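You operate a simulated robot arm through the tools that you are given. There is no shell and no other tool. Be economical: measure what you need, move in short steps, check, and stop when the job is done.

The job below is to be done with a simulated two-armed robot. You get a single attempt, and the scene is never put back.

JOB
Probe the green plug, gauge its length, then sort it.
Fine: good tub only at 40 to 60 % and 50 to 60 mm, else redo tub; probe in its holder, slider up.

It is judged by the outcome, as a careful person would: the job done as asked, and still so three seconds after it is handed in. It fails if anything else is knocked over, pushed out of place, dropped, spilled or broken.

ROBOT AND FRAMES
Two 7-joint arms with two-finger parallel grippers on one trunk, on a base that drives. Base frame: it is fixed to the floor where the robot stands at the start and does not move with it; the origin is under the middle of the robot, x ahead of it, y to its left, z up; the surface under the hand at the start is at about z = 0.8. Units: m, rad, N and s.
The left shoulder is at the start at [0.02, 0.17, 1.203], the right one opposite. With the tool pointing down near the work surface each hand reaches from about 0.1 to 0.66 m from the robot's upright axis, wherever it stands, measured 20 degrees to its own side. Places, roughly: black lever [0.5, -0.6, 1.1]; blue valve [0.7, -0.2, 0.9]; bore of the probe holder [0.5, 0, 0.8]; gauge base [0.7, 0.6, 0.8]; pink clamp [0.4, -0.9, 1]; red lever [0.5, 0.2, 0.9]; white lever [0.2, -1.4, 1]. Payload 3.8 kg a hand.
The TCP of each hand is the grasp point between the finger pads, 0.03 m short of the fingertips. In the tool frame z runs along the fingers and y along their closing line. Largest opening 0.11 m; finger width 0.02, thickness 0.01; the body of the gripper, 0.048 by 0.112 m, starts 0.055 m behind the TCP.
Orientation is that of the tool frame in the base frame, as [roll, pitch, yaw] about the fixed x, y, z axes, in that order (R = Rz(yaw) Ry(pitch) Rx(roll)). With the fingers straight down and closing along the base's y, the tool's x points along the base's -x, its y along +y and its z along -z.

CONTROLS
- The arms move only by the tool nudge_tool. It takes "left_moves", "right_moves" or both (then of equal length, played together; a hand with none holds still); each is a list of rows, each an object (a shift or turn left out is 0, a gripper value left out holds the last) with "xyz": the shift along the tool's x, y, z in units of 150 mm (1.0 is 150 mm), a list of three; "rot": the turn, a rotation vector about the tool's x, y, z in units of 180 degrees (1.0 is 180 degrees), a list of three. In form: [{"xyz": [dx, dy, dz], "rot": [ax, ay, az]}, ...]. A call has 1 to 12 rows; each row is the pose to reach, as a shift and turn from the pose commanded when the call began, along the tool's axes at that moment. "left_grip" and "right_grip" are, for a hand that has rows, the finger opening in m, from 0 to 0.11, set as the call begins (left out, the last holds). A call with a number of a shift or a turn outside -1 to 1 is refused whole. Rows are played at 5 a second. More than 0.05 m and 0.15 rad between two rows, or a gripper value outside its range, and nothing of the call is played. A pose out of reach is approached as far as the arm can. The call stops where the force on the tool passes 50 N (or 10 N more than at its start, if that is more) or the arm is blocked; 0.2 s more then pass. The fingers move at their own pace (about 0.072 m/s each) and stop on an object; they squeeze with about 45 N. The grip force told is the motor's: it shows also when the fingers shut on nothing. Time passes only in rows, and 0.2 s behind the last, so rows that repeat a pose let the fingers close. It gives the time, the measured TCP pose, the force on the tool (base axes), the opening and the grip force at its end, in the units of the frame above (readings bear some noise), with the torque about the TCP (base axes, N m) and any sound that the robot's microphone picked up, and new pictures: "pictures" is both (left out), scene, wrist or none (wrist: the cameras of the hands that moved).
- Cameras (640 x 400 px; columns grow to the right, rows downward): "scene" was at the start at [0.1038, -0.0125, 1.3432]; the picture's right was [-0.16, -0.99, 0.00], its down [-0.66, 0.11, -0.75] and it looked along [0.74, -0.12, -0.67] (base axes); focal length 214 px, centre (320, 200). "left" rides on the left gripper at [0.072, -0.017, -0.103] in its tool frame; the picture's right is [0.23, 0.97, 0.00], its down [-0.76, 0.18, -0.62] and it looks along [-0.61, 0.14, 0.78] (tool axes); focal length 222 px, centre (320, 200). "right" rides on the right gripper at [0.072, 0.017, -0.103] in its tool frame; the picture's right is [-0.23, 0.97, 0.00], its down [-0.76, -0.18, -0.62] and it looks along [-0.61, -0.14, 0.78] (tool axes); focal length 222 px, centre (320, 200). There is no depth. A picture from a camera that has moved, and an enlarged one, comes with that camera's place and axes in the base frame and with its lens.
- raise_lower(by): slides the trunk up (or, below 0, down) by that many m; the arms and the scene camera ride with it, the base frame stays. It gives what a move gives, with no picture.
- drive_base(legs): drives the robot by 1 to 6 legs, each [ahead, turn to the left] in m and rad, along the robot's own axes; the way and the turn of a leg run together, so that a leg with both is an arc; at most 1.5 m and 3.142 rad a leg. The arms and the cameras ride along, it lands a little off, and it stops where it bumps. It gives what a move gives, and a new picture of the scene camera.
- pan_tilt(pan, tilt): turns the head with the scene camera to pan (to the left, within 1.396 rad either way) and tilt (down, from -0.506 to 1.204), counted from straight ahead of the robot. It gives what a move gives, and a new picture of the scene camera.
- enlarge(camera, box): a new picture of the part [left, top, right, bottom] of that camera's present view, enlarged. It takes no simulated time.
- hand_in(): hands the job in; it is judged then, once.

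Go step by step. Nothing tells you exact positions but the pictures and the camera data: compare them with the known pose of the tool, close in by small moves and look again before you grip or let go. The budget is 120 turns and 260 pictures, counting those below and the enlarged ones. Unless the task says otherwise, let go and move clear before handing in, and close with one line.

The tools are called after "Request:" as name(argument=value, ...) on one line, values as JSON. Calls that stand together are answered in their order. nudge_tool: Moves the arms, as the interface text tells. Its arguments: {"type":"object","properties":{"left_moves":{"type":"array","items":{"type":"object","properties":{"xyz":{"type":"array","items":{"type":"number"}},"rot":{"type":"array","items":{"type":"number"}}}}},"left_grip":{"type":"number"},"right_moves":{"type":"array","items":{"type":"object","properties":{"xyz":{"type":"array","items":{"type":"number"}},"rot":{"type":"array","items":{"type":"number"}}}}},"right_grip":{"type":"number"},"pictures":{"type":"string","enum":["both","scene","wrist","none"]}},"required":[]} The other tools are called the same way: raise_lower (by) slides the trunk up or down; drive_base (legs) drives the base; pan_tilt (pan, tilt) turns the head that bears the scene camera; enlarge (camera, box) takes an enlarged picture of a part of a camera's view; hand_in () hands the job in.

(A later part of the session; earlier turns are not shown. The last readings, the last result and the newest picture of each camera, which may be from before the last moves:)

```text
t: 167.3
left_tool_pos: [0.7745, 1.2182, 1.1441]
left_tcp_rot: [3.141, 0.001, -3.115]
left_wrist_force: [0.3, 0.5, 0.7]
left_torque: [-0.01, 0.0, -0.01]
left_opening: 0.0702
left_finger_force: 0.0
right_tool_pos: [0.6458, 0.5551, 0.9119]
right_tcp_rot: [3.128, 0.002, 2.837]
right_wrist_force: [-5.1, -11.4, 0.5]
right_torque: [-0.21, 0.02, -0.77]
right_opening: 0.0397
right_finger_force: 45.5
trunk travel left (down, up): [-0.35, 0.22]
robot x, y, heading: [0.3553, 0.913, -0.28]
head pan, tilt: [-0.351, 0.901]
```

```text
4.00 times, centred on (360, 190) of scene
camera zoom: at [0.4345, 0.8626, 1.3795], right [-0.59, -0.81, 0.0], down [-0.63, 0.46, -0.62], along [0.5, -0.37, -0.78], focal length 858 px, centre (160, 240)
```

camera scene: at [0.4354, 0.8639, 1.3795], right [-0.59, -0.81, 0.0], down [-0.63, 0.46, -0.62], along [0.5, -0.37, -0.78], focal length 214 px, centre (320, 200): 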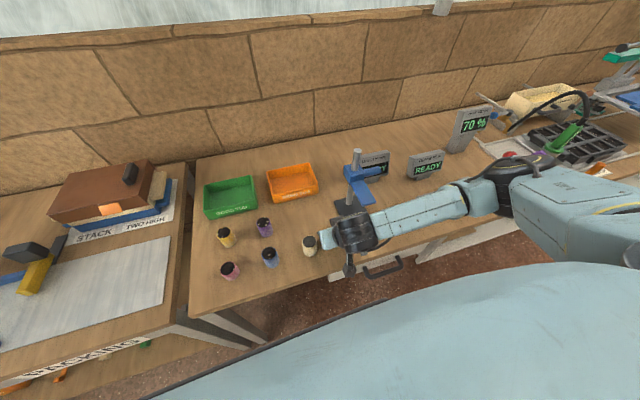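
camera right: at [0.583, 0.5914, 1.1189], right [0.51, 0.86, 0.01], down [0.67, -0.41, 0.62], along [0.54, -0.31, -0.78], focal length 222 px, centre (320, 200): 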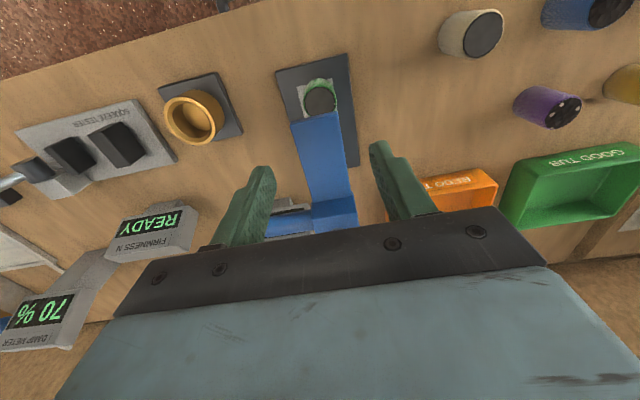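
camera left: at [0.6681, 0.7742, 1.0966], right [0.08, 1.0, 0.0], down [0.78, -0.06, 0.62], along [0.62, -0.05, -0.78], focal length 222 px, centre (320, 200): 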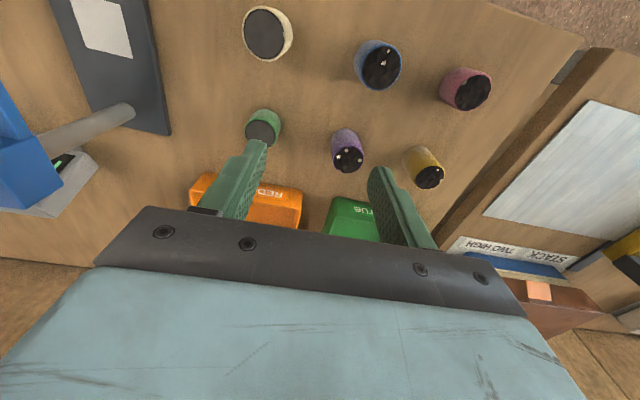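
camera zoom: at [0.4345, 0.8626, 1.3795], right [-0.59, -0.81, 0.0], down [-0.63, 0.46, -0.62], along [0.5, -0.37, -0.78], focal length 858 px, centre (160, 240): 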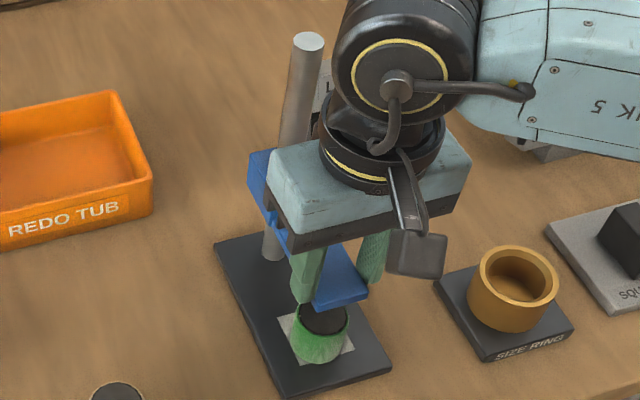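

Request:
nudge_tool(right_moves=[{"xyz": [0, -0.01, 0.025]}, {"xyz": [0, -0.01, 0.05]}, {"xyz": [0, -0.01, 0.075]}, {"xyz": [0, -0.01, 0.1]}], pictures="none")

Request:
enlarge(camera="scene", box=[320, 140, 400, 240])

```text
t: 168.3
left_tool_pos: [0.7751, 1.2197, 1.1451]
left_tcp_rot: [-3.141, 0.001, -3.117]
left_wrist_force: [-0.7, 0.3, 1.5]
left_torque: [-0.01, 0.04, -0.04]
left_opening: 0.0699
left_finger_force: 0.1
right_tool_pos: [0.6461, 0.5542, 0.8987]
right_tcp_rot: [3.126, 0.0, 2.837]
right_wrist_force: [-3.5, -1.2, 1.5]
right_torque: [0.16, 0.29, -1.01]
right_opening: 0.0401
right_finger_force: 45.2
trunk travel left (down, up): [-0.35, 0.22]
robot x, y, heading: [0.3515, 0.9169, -0.28]
head pan, tilt: [-0.351, 0.901]
```

```text
4.00 times, centred on (360, 190) of scene
camera zoom: at [0.4349, 0.8637, 1.3795], right [-0.59, -0.81, 0.0], down [-0.63, 0.46, -0.62], along [0.5, -0.37, -0.78], focal length 858 px, centre (160, 240)
```

zoom: 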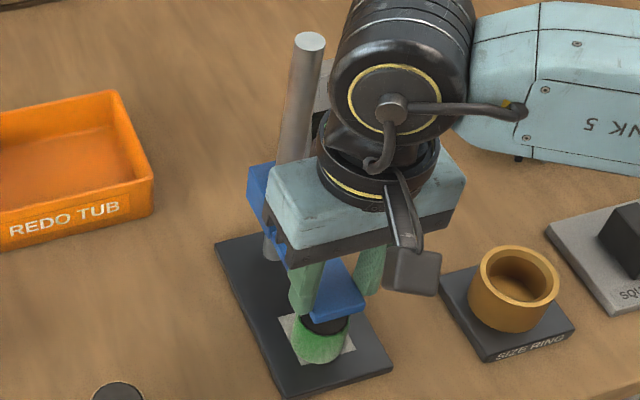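

Request:
nudge_tool(right_moves=[{"xyz": [0, 0, 0.015]}, {"xyz": [0, 0, 0.03]}, {"xyz": [0, 0, 0.045]}], pictures="none")

Request:
enlarge(camera="scene", box=[330, 190, 390, 240])

```text
t: 169.1
left_tool_pos: [0.7748, 1.2205, 1.144]
left_tcp_rot: [3.141, -0.002, -3.114]
left_wrist_force: [0.2, -0.1, 0.5]
left_torque: [0.01, 0.01, 0.02]
left_opening: 0.0701
left_finger_force: 0.0
right_tool_pos: [0.6462, 0.5534, 0.8915]
right_tcp_rot: [3.128, 0.002, 2.837]
right_wrist_force: [-2.2, 0.9, 0.7]
right_torque: [0.07, 0.13, -0.88]
right_opening: 0.0398
right_finger_force: 45.3
trunk travel left (down, up): [-0.35, 0.22]
robot x, y, heading: [0.3547, 0.9142, -0.282]
head pan, tilt: [-0.351, 0.901]
```

```text
8.00 times, centred on (360, 215) of scene
camera zoom: at [0.4349, 0.864, 1.3796], right [-0.59, -0.81, 0.0], down [-0.63, 0.46, -0.62], along [0.5, -0.37, -0.78], focal length 1716 px, centre (0, 80)
```

zoom: 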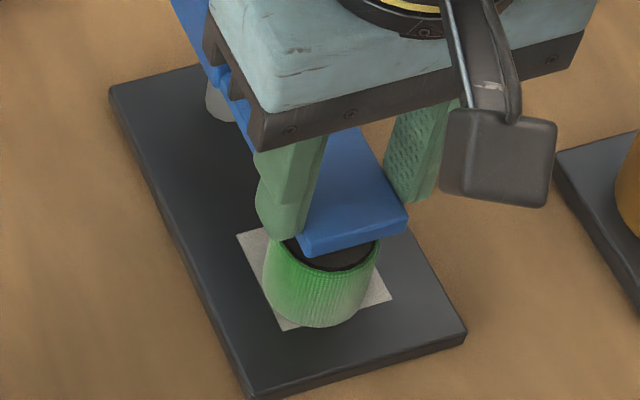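

Request:
nudge_tool(right_moves=[{"xyz": [0, 0, 0.012]}, {"xyz": [0, 0, 0.024]}, {"xyz": [0, 0, 0.036]}], pictures="none")

Request:
enlarge(camera="scene", box=[330, 190, 390, 240])

```text
t: 169.9
left_tool_pos: [0.7736, 1.2204, 1.1455]
left_tcp_rot: [-3.141, -0.001, -3.114]
left_wrist_force: [-0.2, 0.3, -0.4]
left_torque: [0.02, 0.0, 0.04]
left_opening: 0.0702
left_finger_force: 0.1
right_tool_pos: [0.6459, 0.5537, 0.8851]
right_tcp_rot: [3.127, 0.002, 2.835]
right_wrist_force: [-1.8, 1.9, 1.2]
right_torque: [-0.03, 0.31, -0.69]
right_opening: 0.0398
right_finger_force: 45.3
trunk travel left (down, up): [-0.35, 0.22]
robot x, y, heading: [0.354, 0.9118, -0.283]
head pan, tilt: [-0.351, 0.901]
```

```text
8.00 times, centred on (360, 215) of scene
camera zoom: at [0.435, 0.8641, 1.3796], right [-0.59, -0.81, 0.0], down [-0.63, 0.46, -0.62], along [0.5, -0.37, -0.78], focal length 1716 px, centre (0, 80)
```

zoom: 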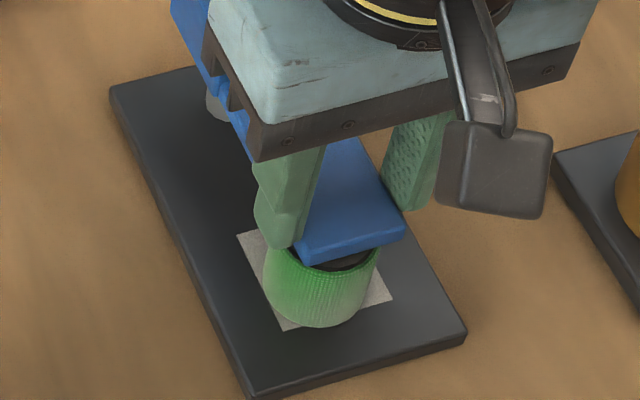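

Request:
nudge_tool(right_moves=[{"xyz": [0, 0, 0.01]}, {"xyz": [0, 0, 0.02]}, {"xyz": [0, 0, 0.03]}], pictures="none")

Request:
enlarge(camera="scene", box=[330, 150, 410, 240])

```text
t: 170.7
left_tool_pos: [0.7753, 1.221, 1.1441]
left_tcp_rot: [-3.141, 0.001, -3.115]
left_wrist_force: [0.5, 0.4, -1.4]
left_torque: [0.02, -0.02, 0.01]
left_opening: 0.0699
left_finger_force: 0.2
right_tool_pos: [0.6471, 0.5538, 0.8818]
right_tcp_rot: [3.129, 0.002, 2.835]
right_wrist_force: [-0.3, 0.4, 9.2]
right_torque: [0.53, 1.17, -0.71]
right_opening: 0.0397
right_finger_force: 45.3
trunk travel left (down, up): [-0.35, 0.22]
robot x, y, heading: [0.3527, 0.9167, -0.279]
head pan, tilt: [-0.351, 0.901]
```

```text
4.44 times, centred on (370, 195) of scene
camera zoom: at [0.4349, 0.8642, 1.3797], right [-0.59, -0.81, 0.0], down [-0.63, 0.46, -0.62], along [0.5, -0.37, -0.78], focal length 953 px, centre (98, 222)
```

zoom: 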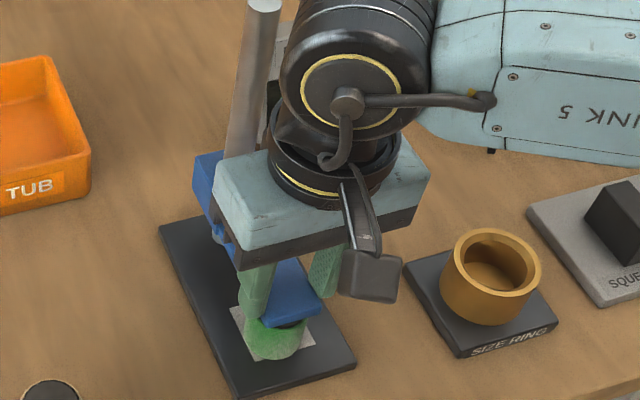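

Contact with the plug (9 N). The display is hidden behind the wrist, so I release the slider where it is, and lift away to read it.

Request:
nudge_tool(right_moves=[{"xyz": [0, 0, 0]}, {"xyz": [0, 0, 0]}, {"xyz": [0, 0, 0]}], right_grip=0.065, pictures="none")

Request:
nudge_tool(right_moves=[{"xyz": [0, 0, -0.3]}, {"xyz": [0, 0, -0.6]}, {"xyz": [0, 0, -0.9]}, {"xyz": [0.3, 0, -1.0]}, {"xyz": [0.6, 0, -1.0]}, {"xyz": [0.7, 0, -1.0]}], pictures="none")

Request:
enlarge(camera="scene", box=[320, 140, 420, 240])

```text
t: 171.5
left_tool_pos: [0.7756, 1.2199, 1.1443]
left_tcp_rot: [3.141, -0.001, -3.116]
left_wrist_force: [-0.3, 1.2, 0.0]
left_torque: [0.02, 0.01, 0.0]
left_opening: 0.0699
left_finger_force: 0.0
right_tool_pos: [0.6465, 0.5556, 0.8806]
right_tcp_rot: [3.128, 0.002, 2.837]
right_wrist_force: [0.8, -0.8, 0.4]
right_torque: [0.0, -0.02, 0.01]
right_opening: 0.065
right_finger_force: 0.1
trunk travel left (down, up): [-0.35, 0.22]
robot x, y, heading: [0.3542, 0.9151, -0.283]
head pan, tilt: [-0.351, 0.901]
```

```text
t: 172.9
left_tool_pos: [0.7745, 1.2193, 1.1452]
left_tcp_rot: [3.141, 0.0, -3.114]
left_wrist_force: [0.1, -0.8, 0.5]
left_torque: [0.01, 0.02, -0.01]
left_opening: 0.0699
left_finger_force: 0.1
right_tool_pos: [0.5442, 0.5827, 1.0308]
right_tcp_rot: [3.127, 0.003, 2.834]
right_wrist_force: [0.9, -0.7, 0.1]
right_torque: [0.01, 0.01, -0.01]
right_opening: 0.0649
right_finger_force: 0.1
trunk travel left (down, up): [-0.35, 0.22]
robot x, y, heading: [0.355, 0.9122, -0.278]
head pan, tilt: [-0.351, 0.901]
```

```text
4.00 times, centred on (370, 190) of scene
camera zoom: at [0.4352, 0.8638, 1.3795], right [-0.59, -0.81, 0.0], down [-0.63, 0.46, -0.62], along [0.5, -0.37, -0.78], focal length 858 px, centre (120, 240)
```

zoom: 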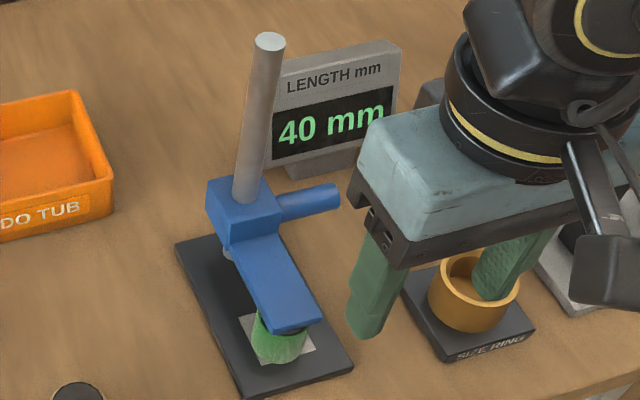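

The gauge reads 40 mm, so it's out of range too: redo tub. Now I regrip the bar and raise the slider back up.

Request:
nudge_tool(right_moves=[{"xyz": [-0.3, 0, 0]}, {"xyz": [-0.6, 0, 0]}, {"xyz": [-0.69, 0, 0.2]}, {"xyz": [-0.69, 0, 0.5]}, {"xyz": [-0.69, 0, 0.8]}, {"xyz": [-0.69, 0, 0.97]}, {"xyz": [-0.69, 0, 0.97]}], pictures="none")

Request:
nudge_tool(right_moves=[{"xyz": [0, -0.01, 0]}, {"xyz": [0, -0.01, 0]}, {"xyz": [0, -0.01, 0]}], right_grip=0.0, pictures="none")

Request:
nudge_tool(right_moves=[{"xyz": [0, 0, -0.1]}, {"xyz": [0, 0, -0.25]}, {"xyz": [0, 0, -0.4]}, {"xyz": [0, 0, -0.5]}], pictures="none")

Request:
enlarge(camera="scene", box=[320, 140, 420, 240])

```text
t: 174.5
left_tool_pos: [0.7757, 1.2206, 1.1444]
left_tcp_rot: [3.141, -0.001, -3.115]
left_wrist_force: [0.0, 0.1, -0.3]
left_torque: [0.01, 0.0, 0.01]
left_opening: 0.0702
left_finger_force: 0.0
right_tool_pos: [0.6454, 0.5541, 0.8858]
right_tcp_rot: [3.128, 0.002, 2.835]
right_wrist_force: [-0.6, 0.7, -0.3]
right_torque: [-0.01, 0.0, 0.01]
right_opening: 0.065
right_finger_force: 0.1
trunk travel left (down, up): [-0.35, 0.22]
robot x, y, heading: [0.3531, 0.9111, -0.28]
head pan, tilt: [-0.351, 0.901]
```

```text
t: 175.3
left_tool_pos: [0.7751, 1.2206, 1.1443]
left_tcp_rot: [-3.141, -0.001, -3.115]
left_wrist_force: [0.7, 0.1, 0.0]
left_torque: [0.01, -0.01, -0.03]
left_opening: 0.0702
left_finger_force: 0.1
right_tool_pos: [0.6459, 0.5545, 0.8865]
right_tcp_rot: [3.127, 0.001, 2.836]
right_wrist_force: [3.0, 7.8, -1.4]
right_torque: [0.39, -0.3, -0.66]
right_opening: 0.0398
right_finger_force: 45.1
trunk travel left (down, up): [-0.35, 0.22]
robot x, y, heading: [0.3515, 0.9129, -0.278]
head pan, tilt: [-0.351, 0.901]
```

```text
t: 176.3
left_tool_pos: [0.775, 1.2226, 1.144]
left_tcp_rot: [-3.14, 0.0, -3.115]
left_wrist_force: [0.0, 0.9, -0.4]
left_torque: [0.0, 0.02, 0.02]
left_opening: 0.0697
left_finger_force: 0.1
right_tool_pos: [0.6454, 0.554, 0.9617]
right_tcp_rot: [3.127, 0.002, 2.836]
right_wrist_force: [6.0, 17.6, -2.9]
right_torque: [0.64, -0.02, -1.1]
right_opening: 0.0394
right_finger_force: 45.2
trunk travel left (down, up): [-0.35, 0.22]
robot x, y, heading: [0.3531, 0.9127, -0.28]
head pan, tilt: [-0.351, 0.901]
```

```text
4.00 times, centred on (370, 190) of scene
camera zoom: at [0.4363, 0.8661, 1.3795], right [-0.59, -0.81, 0.0], down [-0.63, 0.46, -0.62], along [0.5, -0.37, -0.78], focal length 858 px, centre (120, 240)
```

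zoom: 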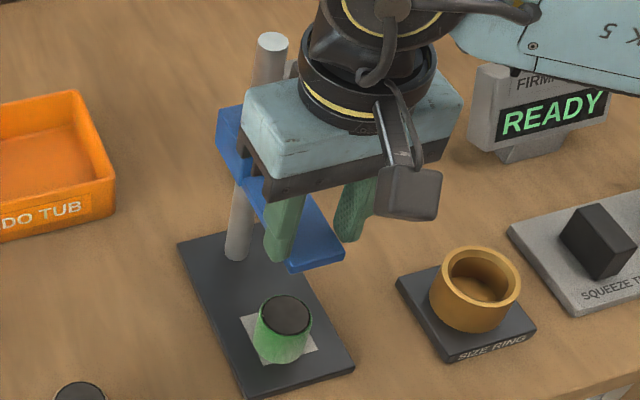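

Ten more millimetres to its original height.

Request:
nudge_tool(right_moves=[{"xyz": [0, 0.01, -0.03]}, {"xyz": [0, 0.012, -0.06]}, {"xyz": [0, 0.012, -0.085]}], pictures="none")

Request:
nudge_tool(right_moves=[{"xyz": [0, 0, 0]}, {"xyz": [0, 0, 0]}, {"xyz": [0, 0, 0]}], right_grip=0.065, pictures="none")

Request:
nudge_tool(right_moves=[{"xyz": [0, 0, -0.2]}, {"xyz": [0, 0, -0.45]}, {"xyz": [0.3, 0, -0.5]}, {"xyz": [0.6, 0, -0.5]}, {"xyz": [0.7, 0, -0.5]}], pictures="none")

Request:
enlarge(camera="scene", box=[320, 140, 400, 240])

```text
t: 177.1
left_tool_pos: [0.7761, 1.2214, 1.1426]
left_tcp_rot: [-3.14, 0.0, -3.116]
left_wrist_force: [0.0, 0.0, 0.6]
left_torque: [0.0, 0.01, 0.0]
left_opening: 0.07
left_finger_force: 0.1
right_tool_pos: [0.646, 0.5552, 0.9714]
right_tcp_rot: [3.128, 0.002, 2.836]
right_wrist_force: [6.1, 14.1, -12.1]
right_torque: [-0.03, -1.21, -0.87]
right_opening: 0.0397
right_finger_force: 44.9
trunk travel left (down, up): [-0.35, 0.22]
robot x, y, heading: [0.3535, 0.9097, -0.277]
head pan, tilt: [-0.351, 0.901]
```

```text
t: 177.9
left_tool_pos: [0.7751, 1.2206, 1.1449]
left_tcp_rot: [3.141, -0.001, -3.115]
left_wrist_force: [-0.4, -0.6, -0.6]
left_torque: [-0.04, -0.01, 0.0]
left_opening: 0.0701
left_finger_force: 0.1
right_tool_pos: [0.6456, 0.5528, 0.9738]
right_tcp_rot: [3.129, 0.002, 2.836]
right_wrist_force: [-0.9, 0.5, 0.2]
right_torque: [-0.02, 0.01, -0.01]
right_opening: 0.065
right_finger_force: 0.1
trunk travel left (down, up): [-0.35, 0.22]
robot x, y, heading: [0.3562, 0.9109, -0.278]
head pan, tilt: [-0.351, 0.901]
```

```text
t: 179.1
left_tool_pos: [0.775, 1.2213, 1.1452]
left_tcp_rot: [-3.141, 0.001, -3.116]
left_wrist_force: [-0.5, 0.0, 0.1]
left_torque: [0.01, 0.0, 0.01]
left_opening: 0.0702
left_finger_force: 0.0
right_tool_pos: [0.5437, 0.5845, 1.0484]
right_tcp_rot: [3.127, 0.002, 2.836]
right_wrist_force: [0.1, 0.4, 0.3]
right_torque: [-0.01, 0.02, 0.0]
right_opening: 0.065
right_finger_force: 0.1
trunk travel left (down, up): [-0.35, 0.22]
robot x, y, heading: [0.3546, 0.9138, -0.278]
head pan, tilt: [-0.351, 0.901]
```

```text
4.00 times, centred on (360, 190) of scene
camera zoom: at [0.4352, 0.8638, 1.3795], right [-0.59, -0.81, 0.0], down [-0.63, 0.46, -0.62], along [0.5, -0.37, -0.78], focal length 858 px, centre (160, 240)
```

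zoom: 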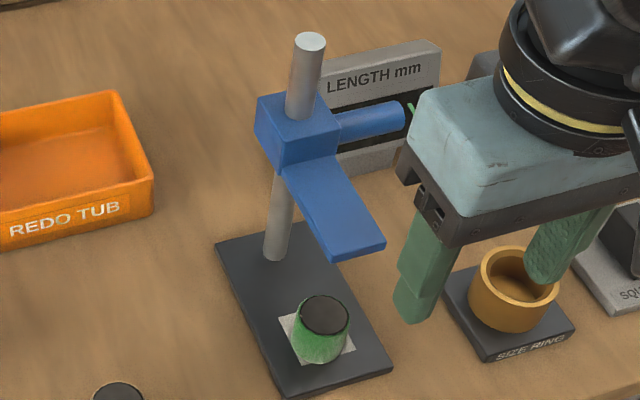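

The slider is back at its top stop, exactly as at first. To take the plug out from under it I need a steeper hand, so I back the base off 0.12 m for room and tilt to 45°.

Request:
drive_base(legs=[[-0.12, 0]])

Request:
nudge_tool(right_moves=[{"rot": [0, -0.04, 0]}, {"rot": [0, -0.08, 0]}, {"rot": [0, -0.12, 0]}, {"rot": [0, -0.16, 0]}, {"rot": [0, -0.2, 0]}, {"rot": [0, -0.25, 0]}, {"rot": [0, -0.25, 0]}], right_grip=0.06, pictures="none")

```text
t: 180.4
left_tool_pos: [0.6606, 1.2541, 1.1451]
left_tcp_rot: [-3.141, 0.001, -3.117]
left_wrist_force: [-0.9, 0.8, 1.7]
left_torque: [0.02, 0.01, 0.0]
left_opening: 0.07
left_finger_force: 0.0
right_tool_pos: [0.4291, 0.6173, 1.049]
right_tcp_rot: [3.128, 0.004, 2.835]
right_wrist_force: [-0.9, 1.0, 1.0]
right_torque: [-0.02, -0.02, -0.01]
right_opening: 0.0651
right_finger_force: 0.1
trunk travel left (down, up): [-0.35, 0.22]
robot x, y, heading: [0.2377, 0.9453, -0.277]
head pan, tilt: [-0.351, 0.901]
camera scene: at [0.3194, 0.8971, 1.3796], right [-0.59, -0.81, 0.0], down [-0.63, 0.46, -0.62], along [0.5, -0.37, -0.78], focal length 214 px, centre (320, 200)
```

scene: 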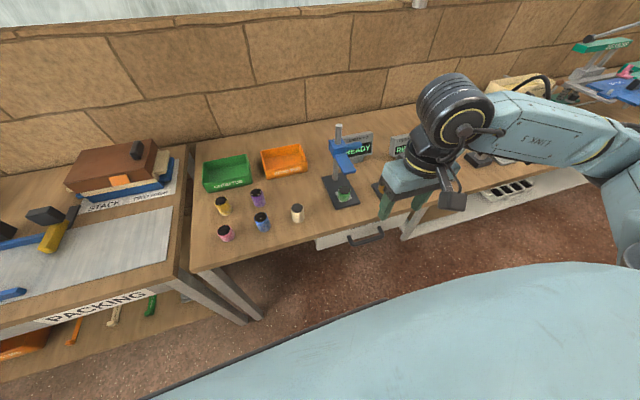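

```text
refused: row 6 steps farther than a row can; nothing moved
```

Request:
nudge_tool(right_moves=[{"xyz": [-0.3, 0.0, 0], "rot": [0, -0.04, 0]}, {"xyz": [-0.6, 0.04, 0], "rot": [0, -0.08, 0]}, {"xyz": [-0.7, 0.08, 0.2], "rot": [0, -0.12, 0]}, {"xyz": [-0.7, 0.08, 0.4], "rot": [0, -0.16, 0]}, {"xyz": [-0.7, 0.08, 0.6], "rot": [0, -0.2, 0]}, {"xyz": [-0.7, 0.08, 0.8], "rot": [0, -0.24, 0]}, {"xyz": [-0.7, 0.08, 0.8], "rot": [0, -0.25, 0]}], right_grip=0.06, pictures="both")

```text
t: 182.0
left_tool_pos: [0.6614, 1.2528, 1.1445]
left_tcp_rot: [3.142, 0.0, -3.116]
left_wrist_force: [-0.5, 0.4, -0.1]
left_torque: [0.02, 0.0, -0.01]
left_opening: 0.07
left_finger_force: 0.0
right_tool_pos: [0.5373, 0.5936, 0.9448]
right_tcp_rot: [3.122, 0.708, 2.823]
right_wrist_force: [-1.1, 0.0, 0.0]
right_torque: [0.02, 0.0, -0.01]
right_opening: 0.06
right_finger_force: 0.1
right hand out of reach, approached as far as the arm can: row 6, 7
trunk travel left (down, up): [-0.35, 0.22]
robot x, y, heading: [0.2383, 0.9499, -0.28]
head pan, tilt: [-0.351, 0.901]
camera scene: at [0.3203, 0.8968, 1.3796], right [-0.59, -0.81, 0.0], down [-0.63, 0.46, -0.62], along [0.5, -0.37, -0.78], focal length 214 px, centre (320, 200)
camera right: at [0.4254, 0.6452, 0.9765], right [0.46, 0.88, 0.16], down [0.11, -0.23, 0.97], along [0.88, -0.42, -0.2], focal length 222 px, centre (320, 200)
```

scene: 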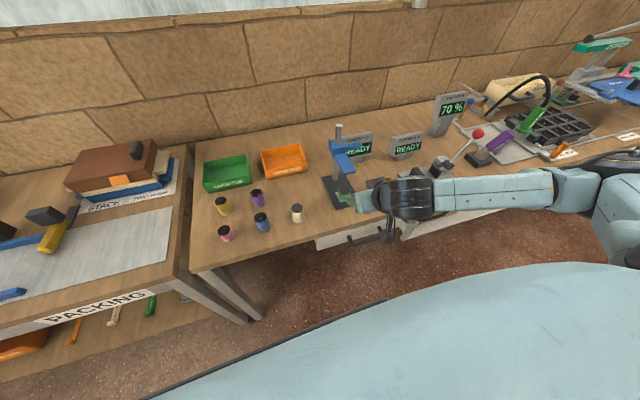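
right: 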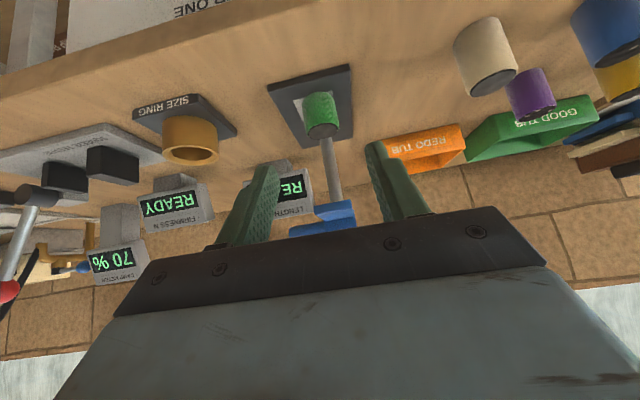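

Tilt is now about 41°. I lower in front of the gauge.

Request:
nudge_tool(right_moves=[{"xyz": [0.13, 0.01, 0.15]}, {"xyz": [0.26, 0.015, 0.3]}, {"xyz": [0.39, 0.015, 0.455]}, {"xyz": [0.43, 0.015, 0.5]}], pictures="wrist")

Request:
enlarge(camera="scene", box=[300, 110, 420, 230])

```text
t: 183.0
left_tool_pos: [0.659, 1.2531, 1.1441]
left_tcp_rot: [3.139, 0.0, -3.115]
left_wrist_force: [-0.4, 0.1, -0.2]
left_torque: [0.02, 0.01, -0.01]
left_opening: 0.0701
left_finger_force: 0.0
right_tool_pos: [0.5416, 0.5931, 0.9385]
right_tcp_rot: [3.122, 0.7, 2.825]
right_wrist_force: [-0.1, -0.2, 0.2]
right_torque: [-0.03, -0.04, -0.01]
right_opening: 0.06
right_finger_force: 0.0
right hand out of reach, approached as far as the arm can: row 1, 2, 3, 4
trunk travel left (down, up): [-0.35, 0.22]
robot x, y, heading: [0.2392, 0.9445, -0.282]
head pan, tilt: [-0.351, 0.901]
camera right: at [0.4286, 0.6438, 0.9712], right [0.46, 0.87, 0.16], down [0.11, -0.24, 0.96], along [0.88, -0.42, -0.21], focal length 222 px, centre (320, 200)
```

right: 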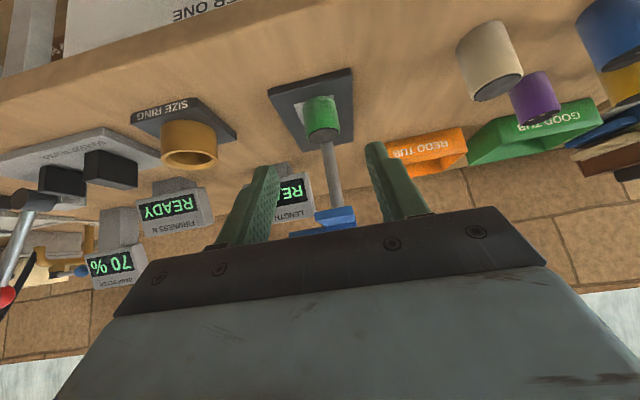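

```text
3.33 times, centred on (360, 170) of scene
camera zoom: at [0.3206, 0.8968, 1.3795], right [-0.59, -0.81, 0.0], down [-0.63, 0.46, -0.62], along [0.5, -0.37, -0.78], focal length 715 px, centre (187, 300)
```

zoom: 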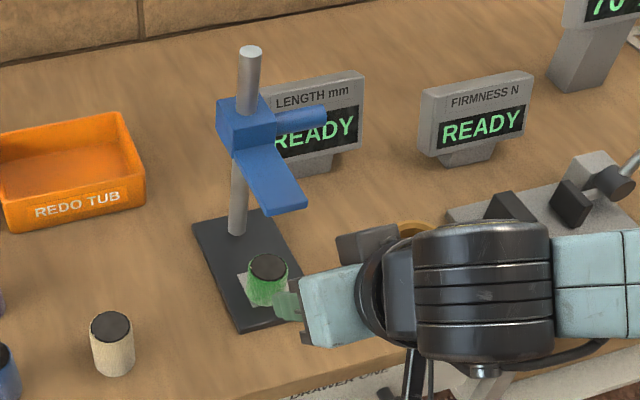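

The tilt limits how low the hand goes, so I'll lower the trunk instead (raising the left hand equally to keep it clear).

Request:
nudge_tool(left_moves=[{"xyz": [0, 0, -0.25]}, {"xyz": [0, 0, -0.5]}, {"xyz": [0, 0, -0.7]}], pictures="none")

Request:
raise_lower(by=-0.09)

Request:
enlarge(camera="scene", box=[300, 110, 420, 230])

Request:
enlarge(camera="right", box=[200, 50, 440, 250])

```text
t: 183.8
left_tool_pos: [0.6596, 1.2528, 1.2506]
left_tcp_rot: [-3.142, 0.0, -3.116]
left_wrist_force: [-0.4, -0.1, 0.3]
left_torque: [-0.02, 0.03, 0.04]
left_opening: 0.0701
left_finger_force: 0.0
right_tool_pos: [0.5411, 0.5928, 0.9393]
right_tcp_rot: [3.121, 0.702, 2.824]
right_wrist_force: [-0.5, -0.1, 0.6]
right_torque: [-0.05, 0.01, -0.02]
right_opening: 0.0598
right_finger_force: 0.0
trunk travel left (down, up): [-0.35, 0.22]
robot x, y, heading: [0.2406, 0.9435, -0.28]
head pan, tilt: [-0.351, 0.901]
```

```text
t: 185.0
left_tool_pos: [0.6598, 1.2532, 1.1607]
left_tcp_rot: [3.141, -0.001, -3.116]
left_wrist_force: [-0.6, 0.1, 1.0]
left_torque: [0.0, 0.02, 0.02]
left_opening: 0.0702
left_finger_force: 0.1
right_tool_pos: [0.5408, 0.5927, 0.8484]
right_tcp_rot: [3.124, 0.703, 2.825]
right_wrist_force: [0.2, -0.4, -0.2]
right_torque: [-0.01, -0.01, 0.04]
right_opening: 0.0599
right_finger_force: 0.1
trunk travel left (down, up): [-0.26, 0.31]
robot x, y, heading: [0.2363, 0.9452, -0.28]
head pan, tilt: [-0.351, 0.901]
```

```text
3.33 times, centred on (360, 170) of scene
camera zoom: at [0.3205, 0.8967, 1.2896], right [-0.59, -0.81, 0.0], down [-0.63, 0.46, -0.62], along [0.5, -0.37, -0.78], focal length 715 px, centre (187, 300)
```

zoom: 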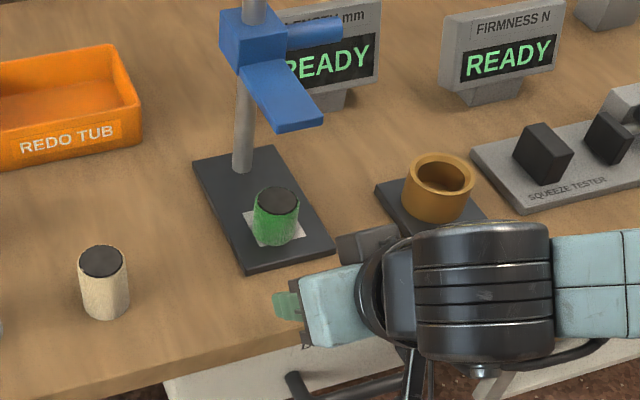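

```text
2.00 times, centred on (320, 150) of right
camera zoom: at [0.4285, 0.6438, 0.8814], right [0.46, 0.87, 0.16], down [0.11, -0.24, 0.96], along [0.88, -0.42, -0.21], focal length 444 px, centre (320, 300)
```

zoom: 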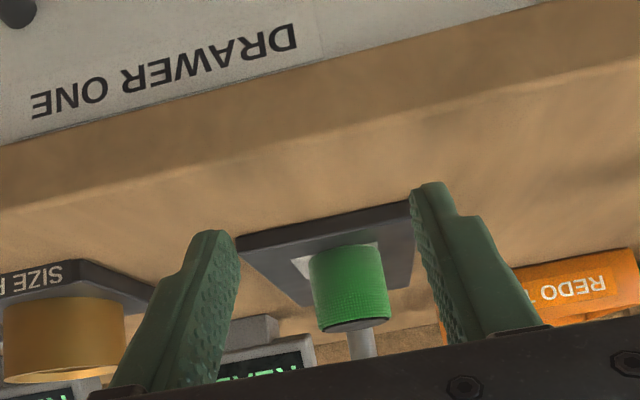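

Very clear line now. I move straight forward with open fingers around the plug, in steps.

Request:
nudge_tool(right_moves=[{"xyz": [-0.12, 0.006, 0.105]}, {"xyz": [-0.24, 0.012, 0.21]}, {"xyz": [-0.36, 0.017, 0.312]}, {"xyz": [-0.45, 0.017, 0.39]}, {"xyz": [-0.45, 0.017, 0.39]}], pictures="wrist")

Request:
enlarge(camera="scene", box=[300, 110, 420, 230])

```text
t: 186.2
left_tool_pos: [0.6602, 1.2541, 1.1593]
left_tcp_rot: [3.141, 0.001, -3.117]
left_wrist_force: [-0.1, 0.7, 0.1]
left_torque: [0.04, 0.01, 0.04]
left_opening: 0.0699
left_finger_force: 0.0
right_tool_pos: [0.6267, 0.5682, 0.8487]
right_tcp_rot: [3.12, 0.701, 2.824]
right_wrist_force: [0.3, 0.7, 0.5]
right_torque: [-0.01, 0.01, -0.01]
right_opening: 0.0602
right_finger_force: 0.0
trunk travel left (down, up): [-0.26, 0.31]
robot x, y, heading: [0.238, 0.9447, -0.281]
head pan, tilt: [-0.351, 0.901]
camera right: at [0.5146, 0.6193, 0.8805], right [0.46, 0.88, 0.16], down [0.11, -0.24, 0.96], along [0.88, -0.42, -0.21], focal length 222 px, centre (320, 200)
```

right: 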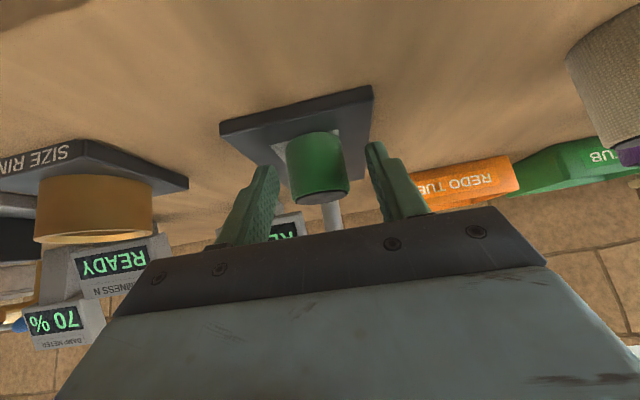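

```text
3.33 times, centred on (360, 170) of scene
camera zoom: at [0.3205, 0.8967, 1.2895], right [-0.59, -0.81, 0.0], down [-0.63, 0.46, -0.62], along [0.5, -0.37, -0.78], focal length 715 px, centre (187, 300)
```

zoom: 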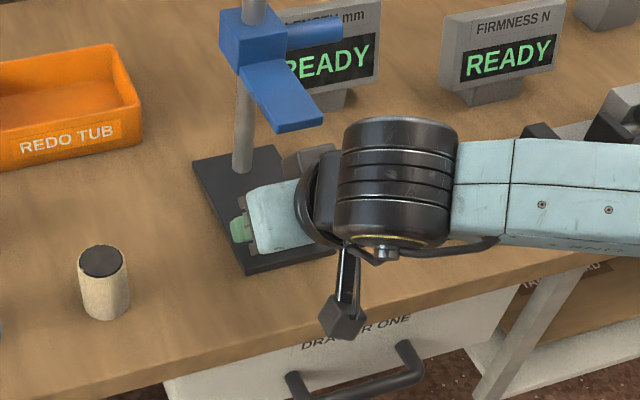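

Request:
nudge_tool(right_moves=[{"xyz": [-0.02, 0, 0.025]}, {"xyz": [-0.04, 0, 0.045]}, {"xyz": [-0.062, 0, 0.065]}], pictures="none")

Request:
nudge_tool(right_moves=[{"xyz": [0, 0, 0]}, {"xyz": [0, 0, 0]}, {"xyz": [0, 0, 0]}], right_grip=0.0, pictures="wrist")

```text
t: 187.0
left_tool_pos: [0.6593, 1.2529, 1.1597]
left_tcp_rot: [-3.141, 0.001, -3.116]
left_wrist_force: [-0.1, 0.2, 0.3]
left_torque: [0.01, -0.01, -0.01]
left_opening: 0.07
left_finger_force: 0.0
right_tool_pos: [0.6391, 0.5651, 0.8463]
right_tcp_rot: [3.122, 0.701, 2.823]
right_wrist_force: [0.1, -0.1, -0.8]
right_torque: [-0.02, 0.01, -0.01]
right_opening: 0.0601
right_finger_force: 0.0
trunk travel left (down, up): [-0.26, 0.31]
robot x, y, heading: [0.2388, 0.9461, -0.277]
head pan, tilt: [-0.351, 0.901]
```

```text
t: 187.8
left_tool_pos: [0.6601, 1.2535, 1.1605]
left_tcp_rot: [3.141, 0.001, -3.115]
left_wrist_force: [0.8, -0.2, 0.0]
left_torque: [-0.01, 0.0, -0.02]
left_opening: 0.0703
left_finger_force: 0.0
right_tool_pos: [0.6384, 0.5637, 0.8465]
right_tcp_rot: [3.122, 0.703, 2.825]
right_wrist_force: [1.4, -0.8, 1.5]
right_torque: [-0.02, -0.03, 0.04]
right_opening: 0.0368
right_finger_force: 44.8
trunk travel left (down, up): [-0.26, 0.31]
robot x, y, heading: [0.2381, 0.947, -0.278]
head pan, tilt: [-0.351, 0.901]
camera right: at [0.5276, 0.6155, 0.8788], right [0.46, 0.88, 0.16], down [0.11, -0.24, 0.96], along [0.88, -0.42, -0.21], focal length 222 px, centre (320, 200)
```

right: 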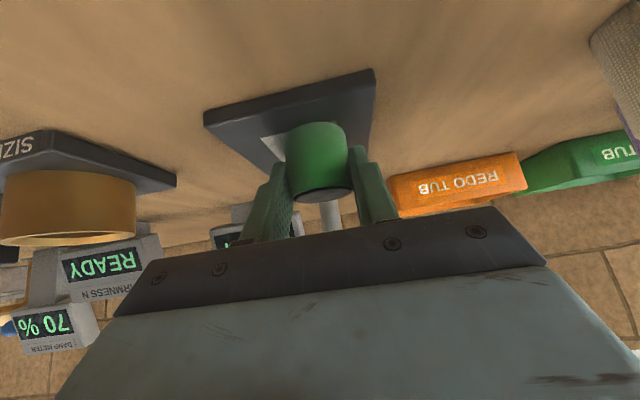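

Gripped. Lift 5 mm and draw straight back out.

Request:
nudge_tool(right_moves=[{"xyz": [-0.022, 0, -0.026]}, {"xyz": [0.09, 0, -0.12]}, {"xyz": [0.22, 0, -0.23]}, {"xyz": [0.35, 0, -0.34]}, {"xyz": [0.45, 0, -0.425]}], pictures="none")

Request:
raise_lower(by=0.2)

Request:
pan_tilt(pan=-0.1, tilt=0.85)

```text
t: 189.0
left_tool_pos: [0.6605, 1.2533, 1.1598]
left_tcp_rot: [3.141, 0.001, -3.114]
left_wrist_force: [-0.2, -0.6, -0.4]
left_torque: [0.02, -0.01, -0.02]
left_opening: 0.0701
left_finger_force: 0.1
right_tool_pos: [0.5497, 0.5929, 0.8512]
right_tcp_rot: [3.121, 0.705, 2.824]
right_wrist_force: [1.2, 0.4, -0.1]
right_torque: [-0.01, 0.01, -0.01]
right_opening: 0.0372
right_finger_force: 44.8
trunk travel left (down, up): [-0.26, 0.31]
robot x, y, heading: [0.2409, 0.9481, -0.28]
head pan, tilt: [-0.351, 0.901]
```

```text
t: 191.2
left_tool_pos: [0.6607, 1.2522, 1.3605]
left_tcp_rot: [3.14, 0.001, -3.116]
left_wrist_force: [0.5, 0.3, -0.7]
left_torque: [0.01, 0.02, -0.04]
left_opening: 0.0698
left_finger_force: 0.0
right_tool_pos: [0.5501, 0.5924, 1.0513]
right_tcp_rot: [3.123, 0.702, 2.825]
right_wrist_force: [0.1, -1.1, -1.3]
right_torque: [-0.01, 0.0, -0.01]
right_opening: 0.0372
right_finger_force: 44.7
trunk travel left (down, up): [-0.46, 0.11]
robot x, y, heading: [0.2402, 0.9505, -0.28]
head pan, tilt: [-0.351, 0.901]
```

```text
t: 192.0
left_tool_pos: [0.6601, 1.254, 1.3603]
left_tcp_rot: [-3.141, 0.0, -3.114]
left_wrist_force: [-0.2, -0.2, -0.8]
left_torque: [-0.04, -0.01, -0.01]
left_opening: 0.0701
left_finger_force: 0.0
right_tool_pos: [0.5504, 0.5923, 1.0517]
right_tcp_rot: [3.123, 0.701, 2.824]
right_wrist_force: [0.4, -0.7, 0.6]
right_torque: [-0.04, 0.0, 0.03]
right_opening: 0.0367
right_finger_force: 44.7
trunk travel left (down, up): [-0.46, 0.11]
robot x, y, heading: [0.2406, 0.9451, -0.278]
head pan, tilt: [-0.099, 0.85]
camera scene: at [0.3322, 0.9122, 1.4934], right [-0.37, -0.93, 0.0], down [-0.7, 0.28, -0.66], along [0.61, -0.24, -0.75], focal length 214 px, centre (320, 200)
```

scene: 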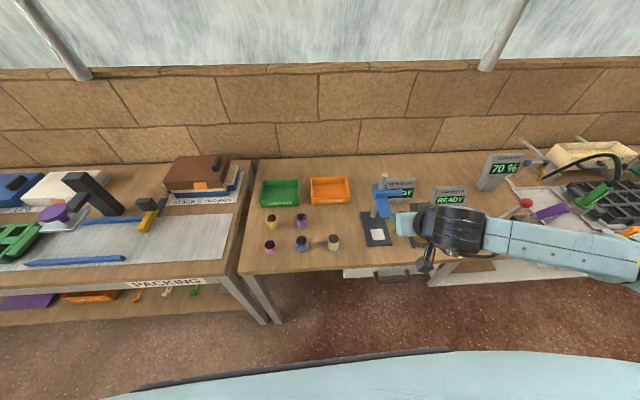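

The plug is out. I carry it left, clear of the gauge, before driving forward toward the orange redo tub.

Request:
nudge_tool(right_moves=[{"xyz": [0, 0.3, 0]}, {"xyz": [0, 0.6, 0]}, {"xyz": [0, 0.9, 0]}, {"xyz": [0, 1.0, 0]}], pictures="none")

Request:
nudge_tool(right_moves=[{"xyz": [0, 0.15, 0]}, {"xyz": [0, 0.25, 0]}], pictures="none")

Request:
drive_base(legs=[[0.13, 0]])

```text
t: 193.0
left_tool_pos: [0.6596, 1.2548, 1.3599]
left_tcp_rot: [3.141, -0.001, -3.114]
left_wrist_force: [-0.8, 0.0, -1.0]
left_torque: [0.01, 0.0, -0.03]
left_opening: 0.07
left_finger_force: 0.1
right_tool_pos: [0.595, 0.7352, 1.0554]
right_tcp_rot: [3.123, 0.701, 2.824]
right_wrist_force: [-0.6, 0.1, 0.5]
right_torque: [0.0, 0.01, -0.02]
right_opening: 0.0368
right_finger_force: 45.1
trunk travel left (down, up): [-0.46, 0.11]
robot x, y, heading: [0.2397, 0.9486, -0.281]
head pan, tilt: [-0.099, 0.85]
```

```text
t: 193.6
left_tool_pos: [0.6601, 1.2526, 1.3621]
left_tcp_rot: [-3.142, 0.0, -3.115]
left_wrist_force: [0.6, 0.0, 0.9]
left_torque: [-0.02, 0.01, 0.0]
left_opening: 0.0699
left_finger_force: 0.0
right_tool_pos: [0.6061, 0.7717, 1.0541]
right_tcp_rot: [3.123, 0.701, 2.823]
right_wrist_force: [0.6, 0.3, -1.2]
right_torque: [-0.01, 0.0, -0.02]
right_opening: 0.0368
right_finger_force: 45.1
trunk travel left (down, up): [-0.46, 0.11]
robot x, y, heading: [0.2366, 0.9453, -0.281]
head pan, tilt: [-0.099, 0.85]
```

```text
t: 194.8
left_tool_pos: [0.7829, 1.2176, 1.3604]
left_tcp_rot: [-3.141, 0.0, -3.116]
left_wrist_force: [0.0, 0.4, -0.6]
left_torque: [0.01, 0.05, 0.0]
left_opening: 0.0702
left_finger_force: 0.0
right_tool_pos: [0.7291, 0.7361, 1.0556]
right_tcp_rot: [3.122, 0.703, 2.824]
right_wrist_force: [1.1, 0.8, -0.8]
right_torque: [0.0, 0.01, 0.01]
right_opening: 0.0367
right_finger_force: 45.0
trunk travel left (down, up): [-0.46, 0.11]
robot x, y, heading: [0.3613, 0.9085, -0.277]
head pan, tilt: [-0.099, 0.85]
camera scene: at [0.456, 0.8769, 1.4934], right [-0.37, -0.93, 0.0], down [-0.7, 0.28, -0.66], along [0.61, -0.24, -0.75], focal length 214 px, centre (320, 200)
```

scene: 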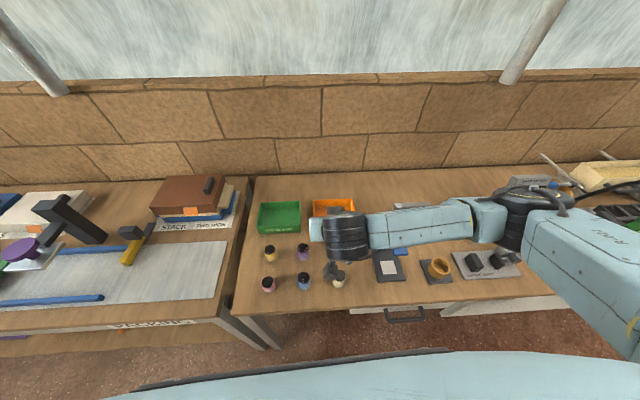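

To keep the forearm well away from the gauge post when reaching into the tub, I re-park 0.2 m further left, arms raised.

Request:
raise_lower(by=0.1)

Request:
drive_base(legs=[[-0.1, 0], [0, 1.55], [0.2, 0], [0, -1.58], [0.1, 0]])

```text
t: 196.2
left_tool_pos: [0.7838, 1.2186, 1.4594]
left_tcp_rot: [-3.141, 0.0, -3.115]
left_wrist_force: [-0.4, -0.3, 0.1]
left_torque: [0.04, 0.02, -0.02]
left_opening: 0.0699
left_finger_force: 0.1
right_tool_pos: [0.7283, 0.7359, 1.1538]
right_tcp_rot: [3.121, 0.702, 2.824]
right_wrist_force: [-0.5, -0.4, -0.2]
right_torque: [0.02, -0.01, 0.02]
right_opening: 0.0368
right_finger_force: 45.2
trunk travel left (down, up): [-0.56, 0.01]
robot x, y, heading: [0.3586, 0.9132, -0.277]
head pan, tilt: [-0.099, 0.85]
```

```text
t: 206.9
left_tool_pos: [0.8464, 1.3932, 1.4609]
left_tcp_rot: [3.141, -0.001, 3.141]
left_wrist_force: [0.4, 0.3, 0.6]
left_torque: [0.01, 0.03, 0.0]
left_opening: 0.0701
left_finger_force: 0.0
right_tool_pos: [0.7781, 0.9141, 1.1543]
right_tcp_rot: [3.124, 0.702, 2.795]
right_wrist_force: [0.5, -0.3, -0.3]
right_torque: [-0.04, -0.04, -0.02]
right_opening: 0.0367
right_finger_force: 45.0
trunk travel left (down, up): [-0.56, 0.01]
robot x, y, heading: [0.4175, 1.0977, -0.308]
head pan, tilt: [-0.099, 0.85]
camera scene: at [0.5093, 1.0617, 1.5935], right [-0.4, -0.92, 0.0], down [-0.69, 0.3, -0.66], along [0.61, -0.26, -0.75], focal length 214 px, centre (320, 200)
```

scene: 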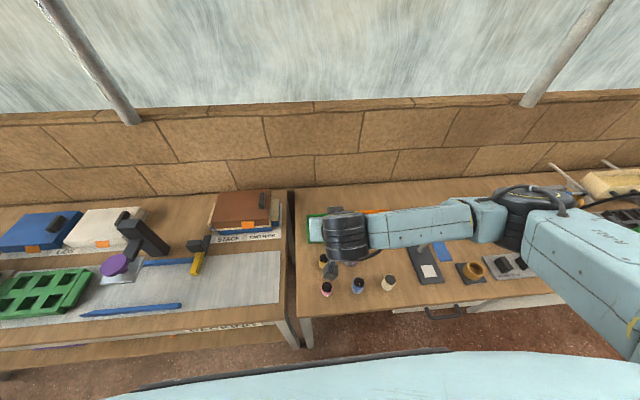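

Now bring the plug across toward the orange tub, at height.

Request:
nudge_tool(right_moves=[{"xyz": [0, -0.3, 0]}, {"xyz": [0, -0.6, 0]}, {"xyz": [0, -0.9, 0]}, {"xyz": [0, -1.0, 0]}], pictures="none")

Request:
nudge_tool(right_moves=[{"xyz": [-0.1, -0.25, 0.085]}, {"xyz": [-0.25, -0.42, 0.21]}, {"xyz": [-0.45, -0.42, 0.38]}, {"xyz": [-0.65, -0.42, 0.55]}, {"xyz": [-0.75, -0.42, 0.635]}], pictures="both")

```text
t: 207.9
left_tool_pos: [0.8477, 1.3929, 1.4609]
left_tcp_rot: [-3.141, 0.001, 3.14]
left_wrist_force: [-0.4, 0.0, -0.5]
left_torque: [-0.03, 0.0, 0.04]
left_opening: 0.0699
left_finger_force: 0.2
right_tool_pos: [0.7292, 0.7709, 1.1532]
right_tcp_rot: [3.121, 0.703, 2.798]
right_wrist_force: [0.1, 0.0, 0.0]
right_torque: [0.01, -0.03, -0.01]
right_opening: 0.037
right_finger_force: 44.7
trunk travel left (down, up): [-0.56, 0.01]
robot x, y, heading: [0.4145, 1.0959, -0.308]
head pan, tilt: [-0.099, 0.85]
```

```text
t: 209.1
left_tool_pos: [0.8462, 1.3934, 1.4605]
left_tcp_rot: [3.141, 0.0, 3.141]
left_wrist_force: [-0.2, -0.2, 0.2]
left_torque: [0.02, 0.01, -0.03]
left_opening: 0.0696
left_finger_force: 0.0
right_tool_pos: [0.8497, 0.6644, 1.1525]
right_tcp_rot: [3.121, 0.701, 2.798]
right_wrist_force: [0.8, 0.3, -0.4]
right_torque: [0.01, 0.01, 0.02]
right_opening: 0.037
right_finger_force: 45.1
trunk travel left (down, up): [-0.56, 0.01]
robot x, y, heading: [0.417, 1.1009, -0.31]
head pan, tilt: [-0.099, 0.85]
camera scene: at [0.51, 1.0619, 1.5934], right [-0.4, -0.92, 0.0], down [-0.69, 0.3, -0.66], along [0.61, -0.26, -0.75], focal length 214 px, centre (320, 200)
camera right: at [0.7399, 0.7183, 1.184], right [0.48, 0.86, 0.16], down [0.11, -0.24, 0.96], along [0.87, -0.45, -0.21], focal length 222 px, centre (320, 200)
```

scene: 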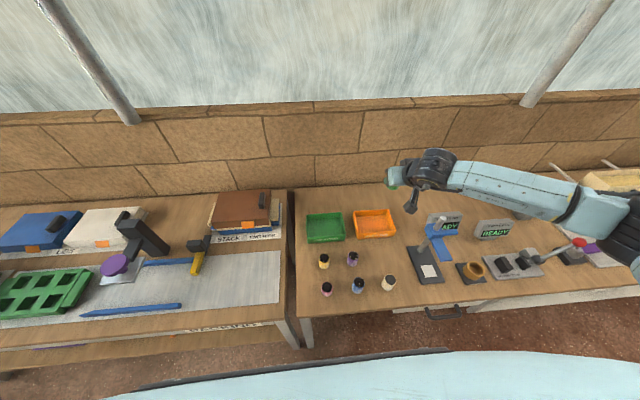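
right: 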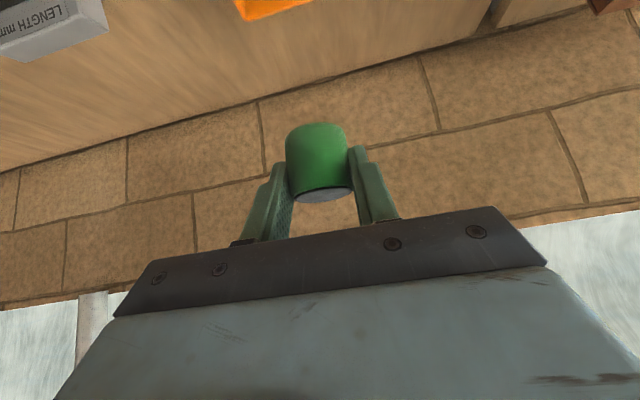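

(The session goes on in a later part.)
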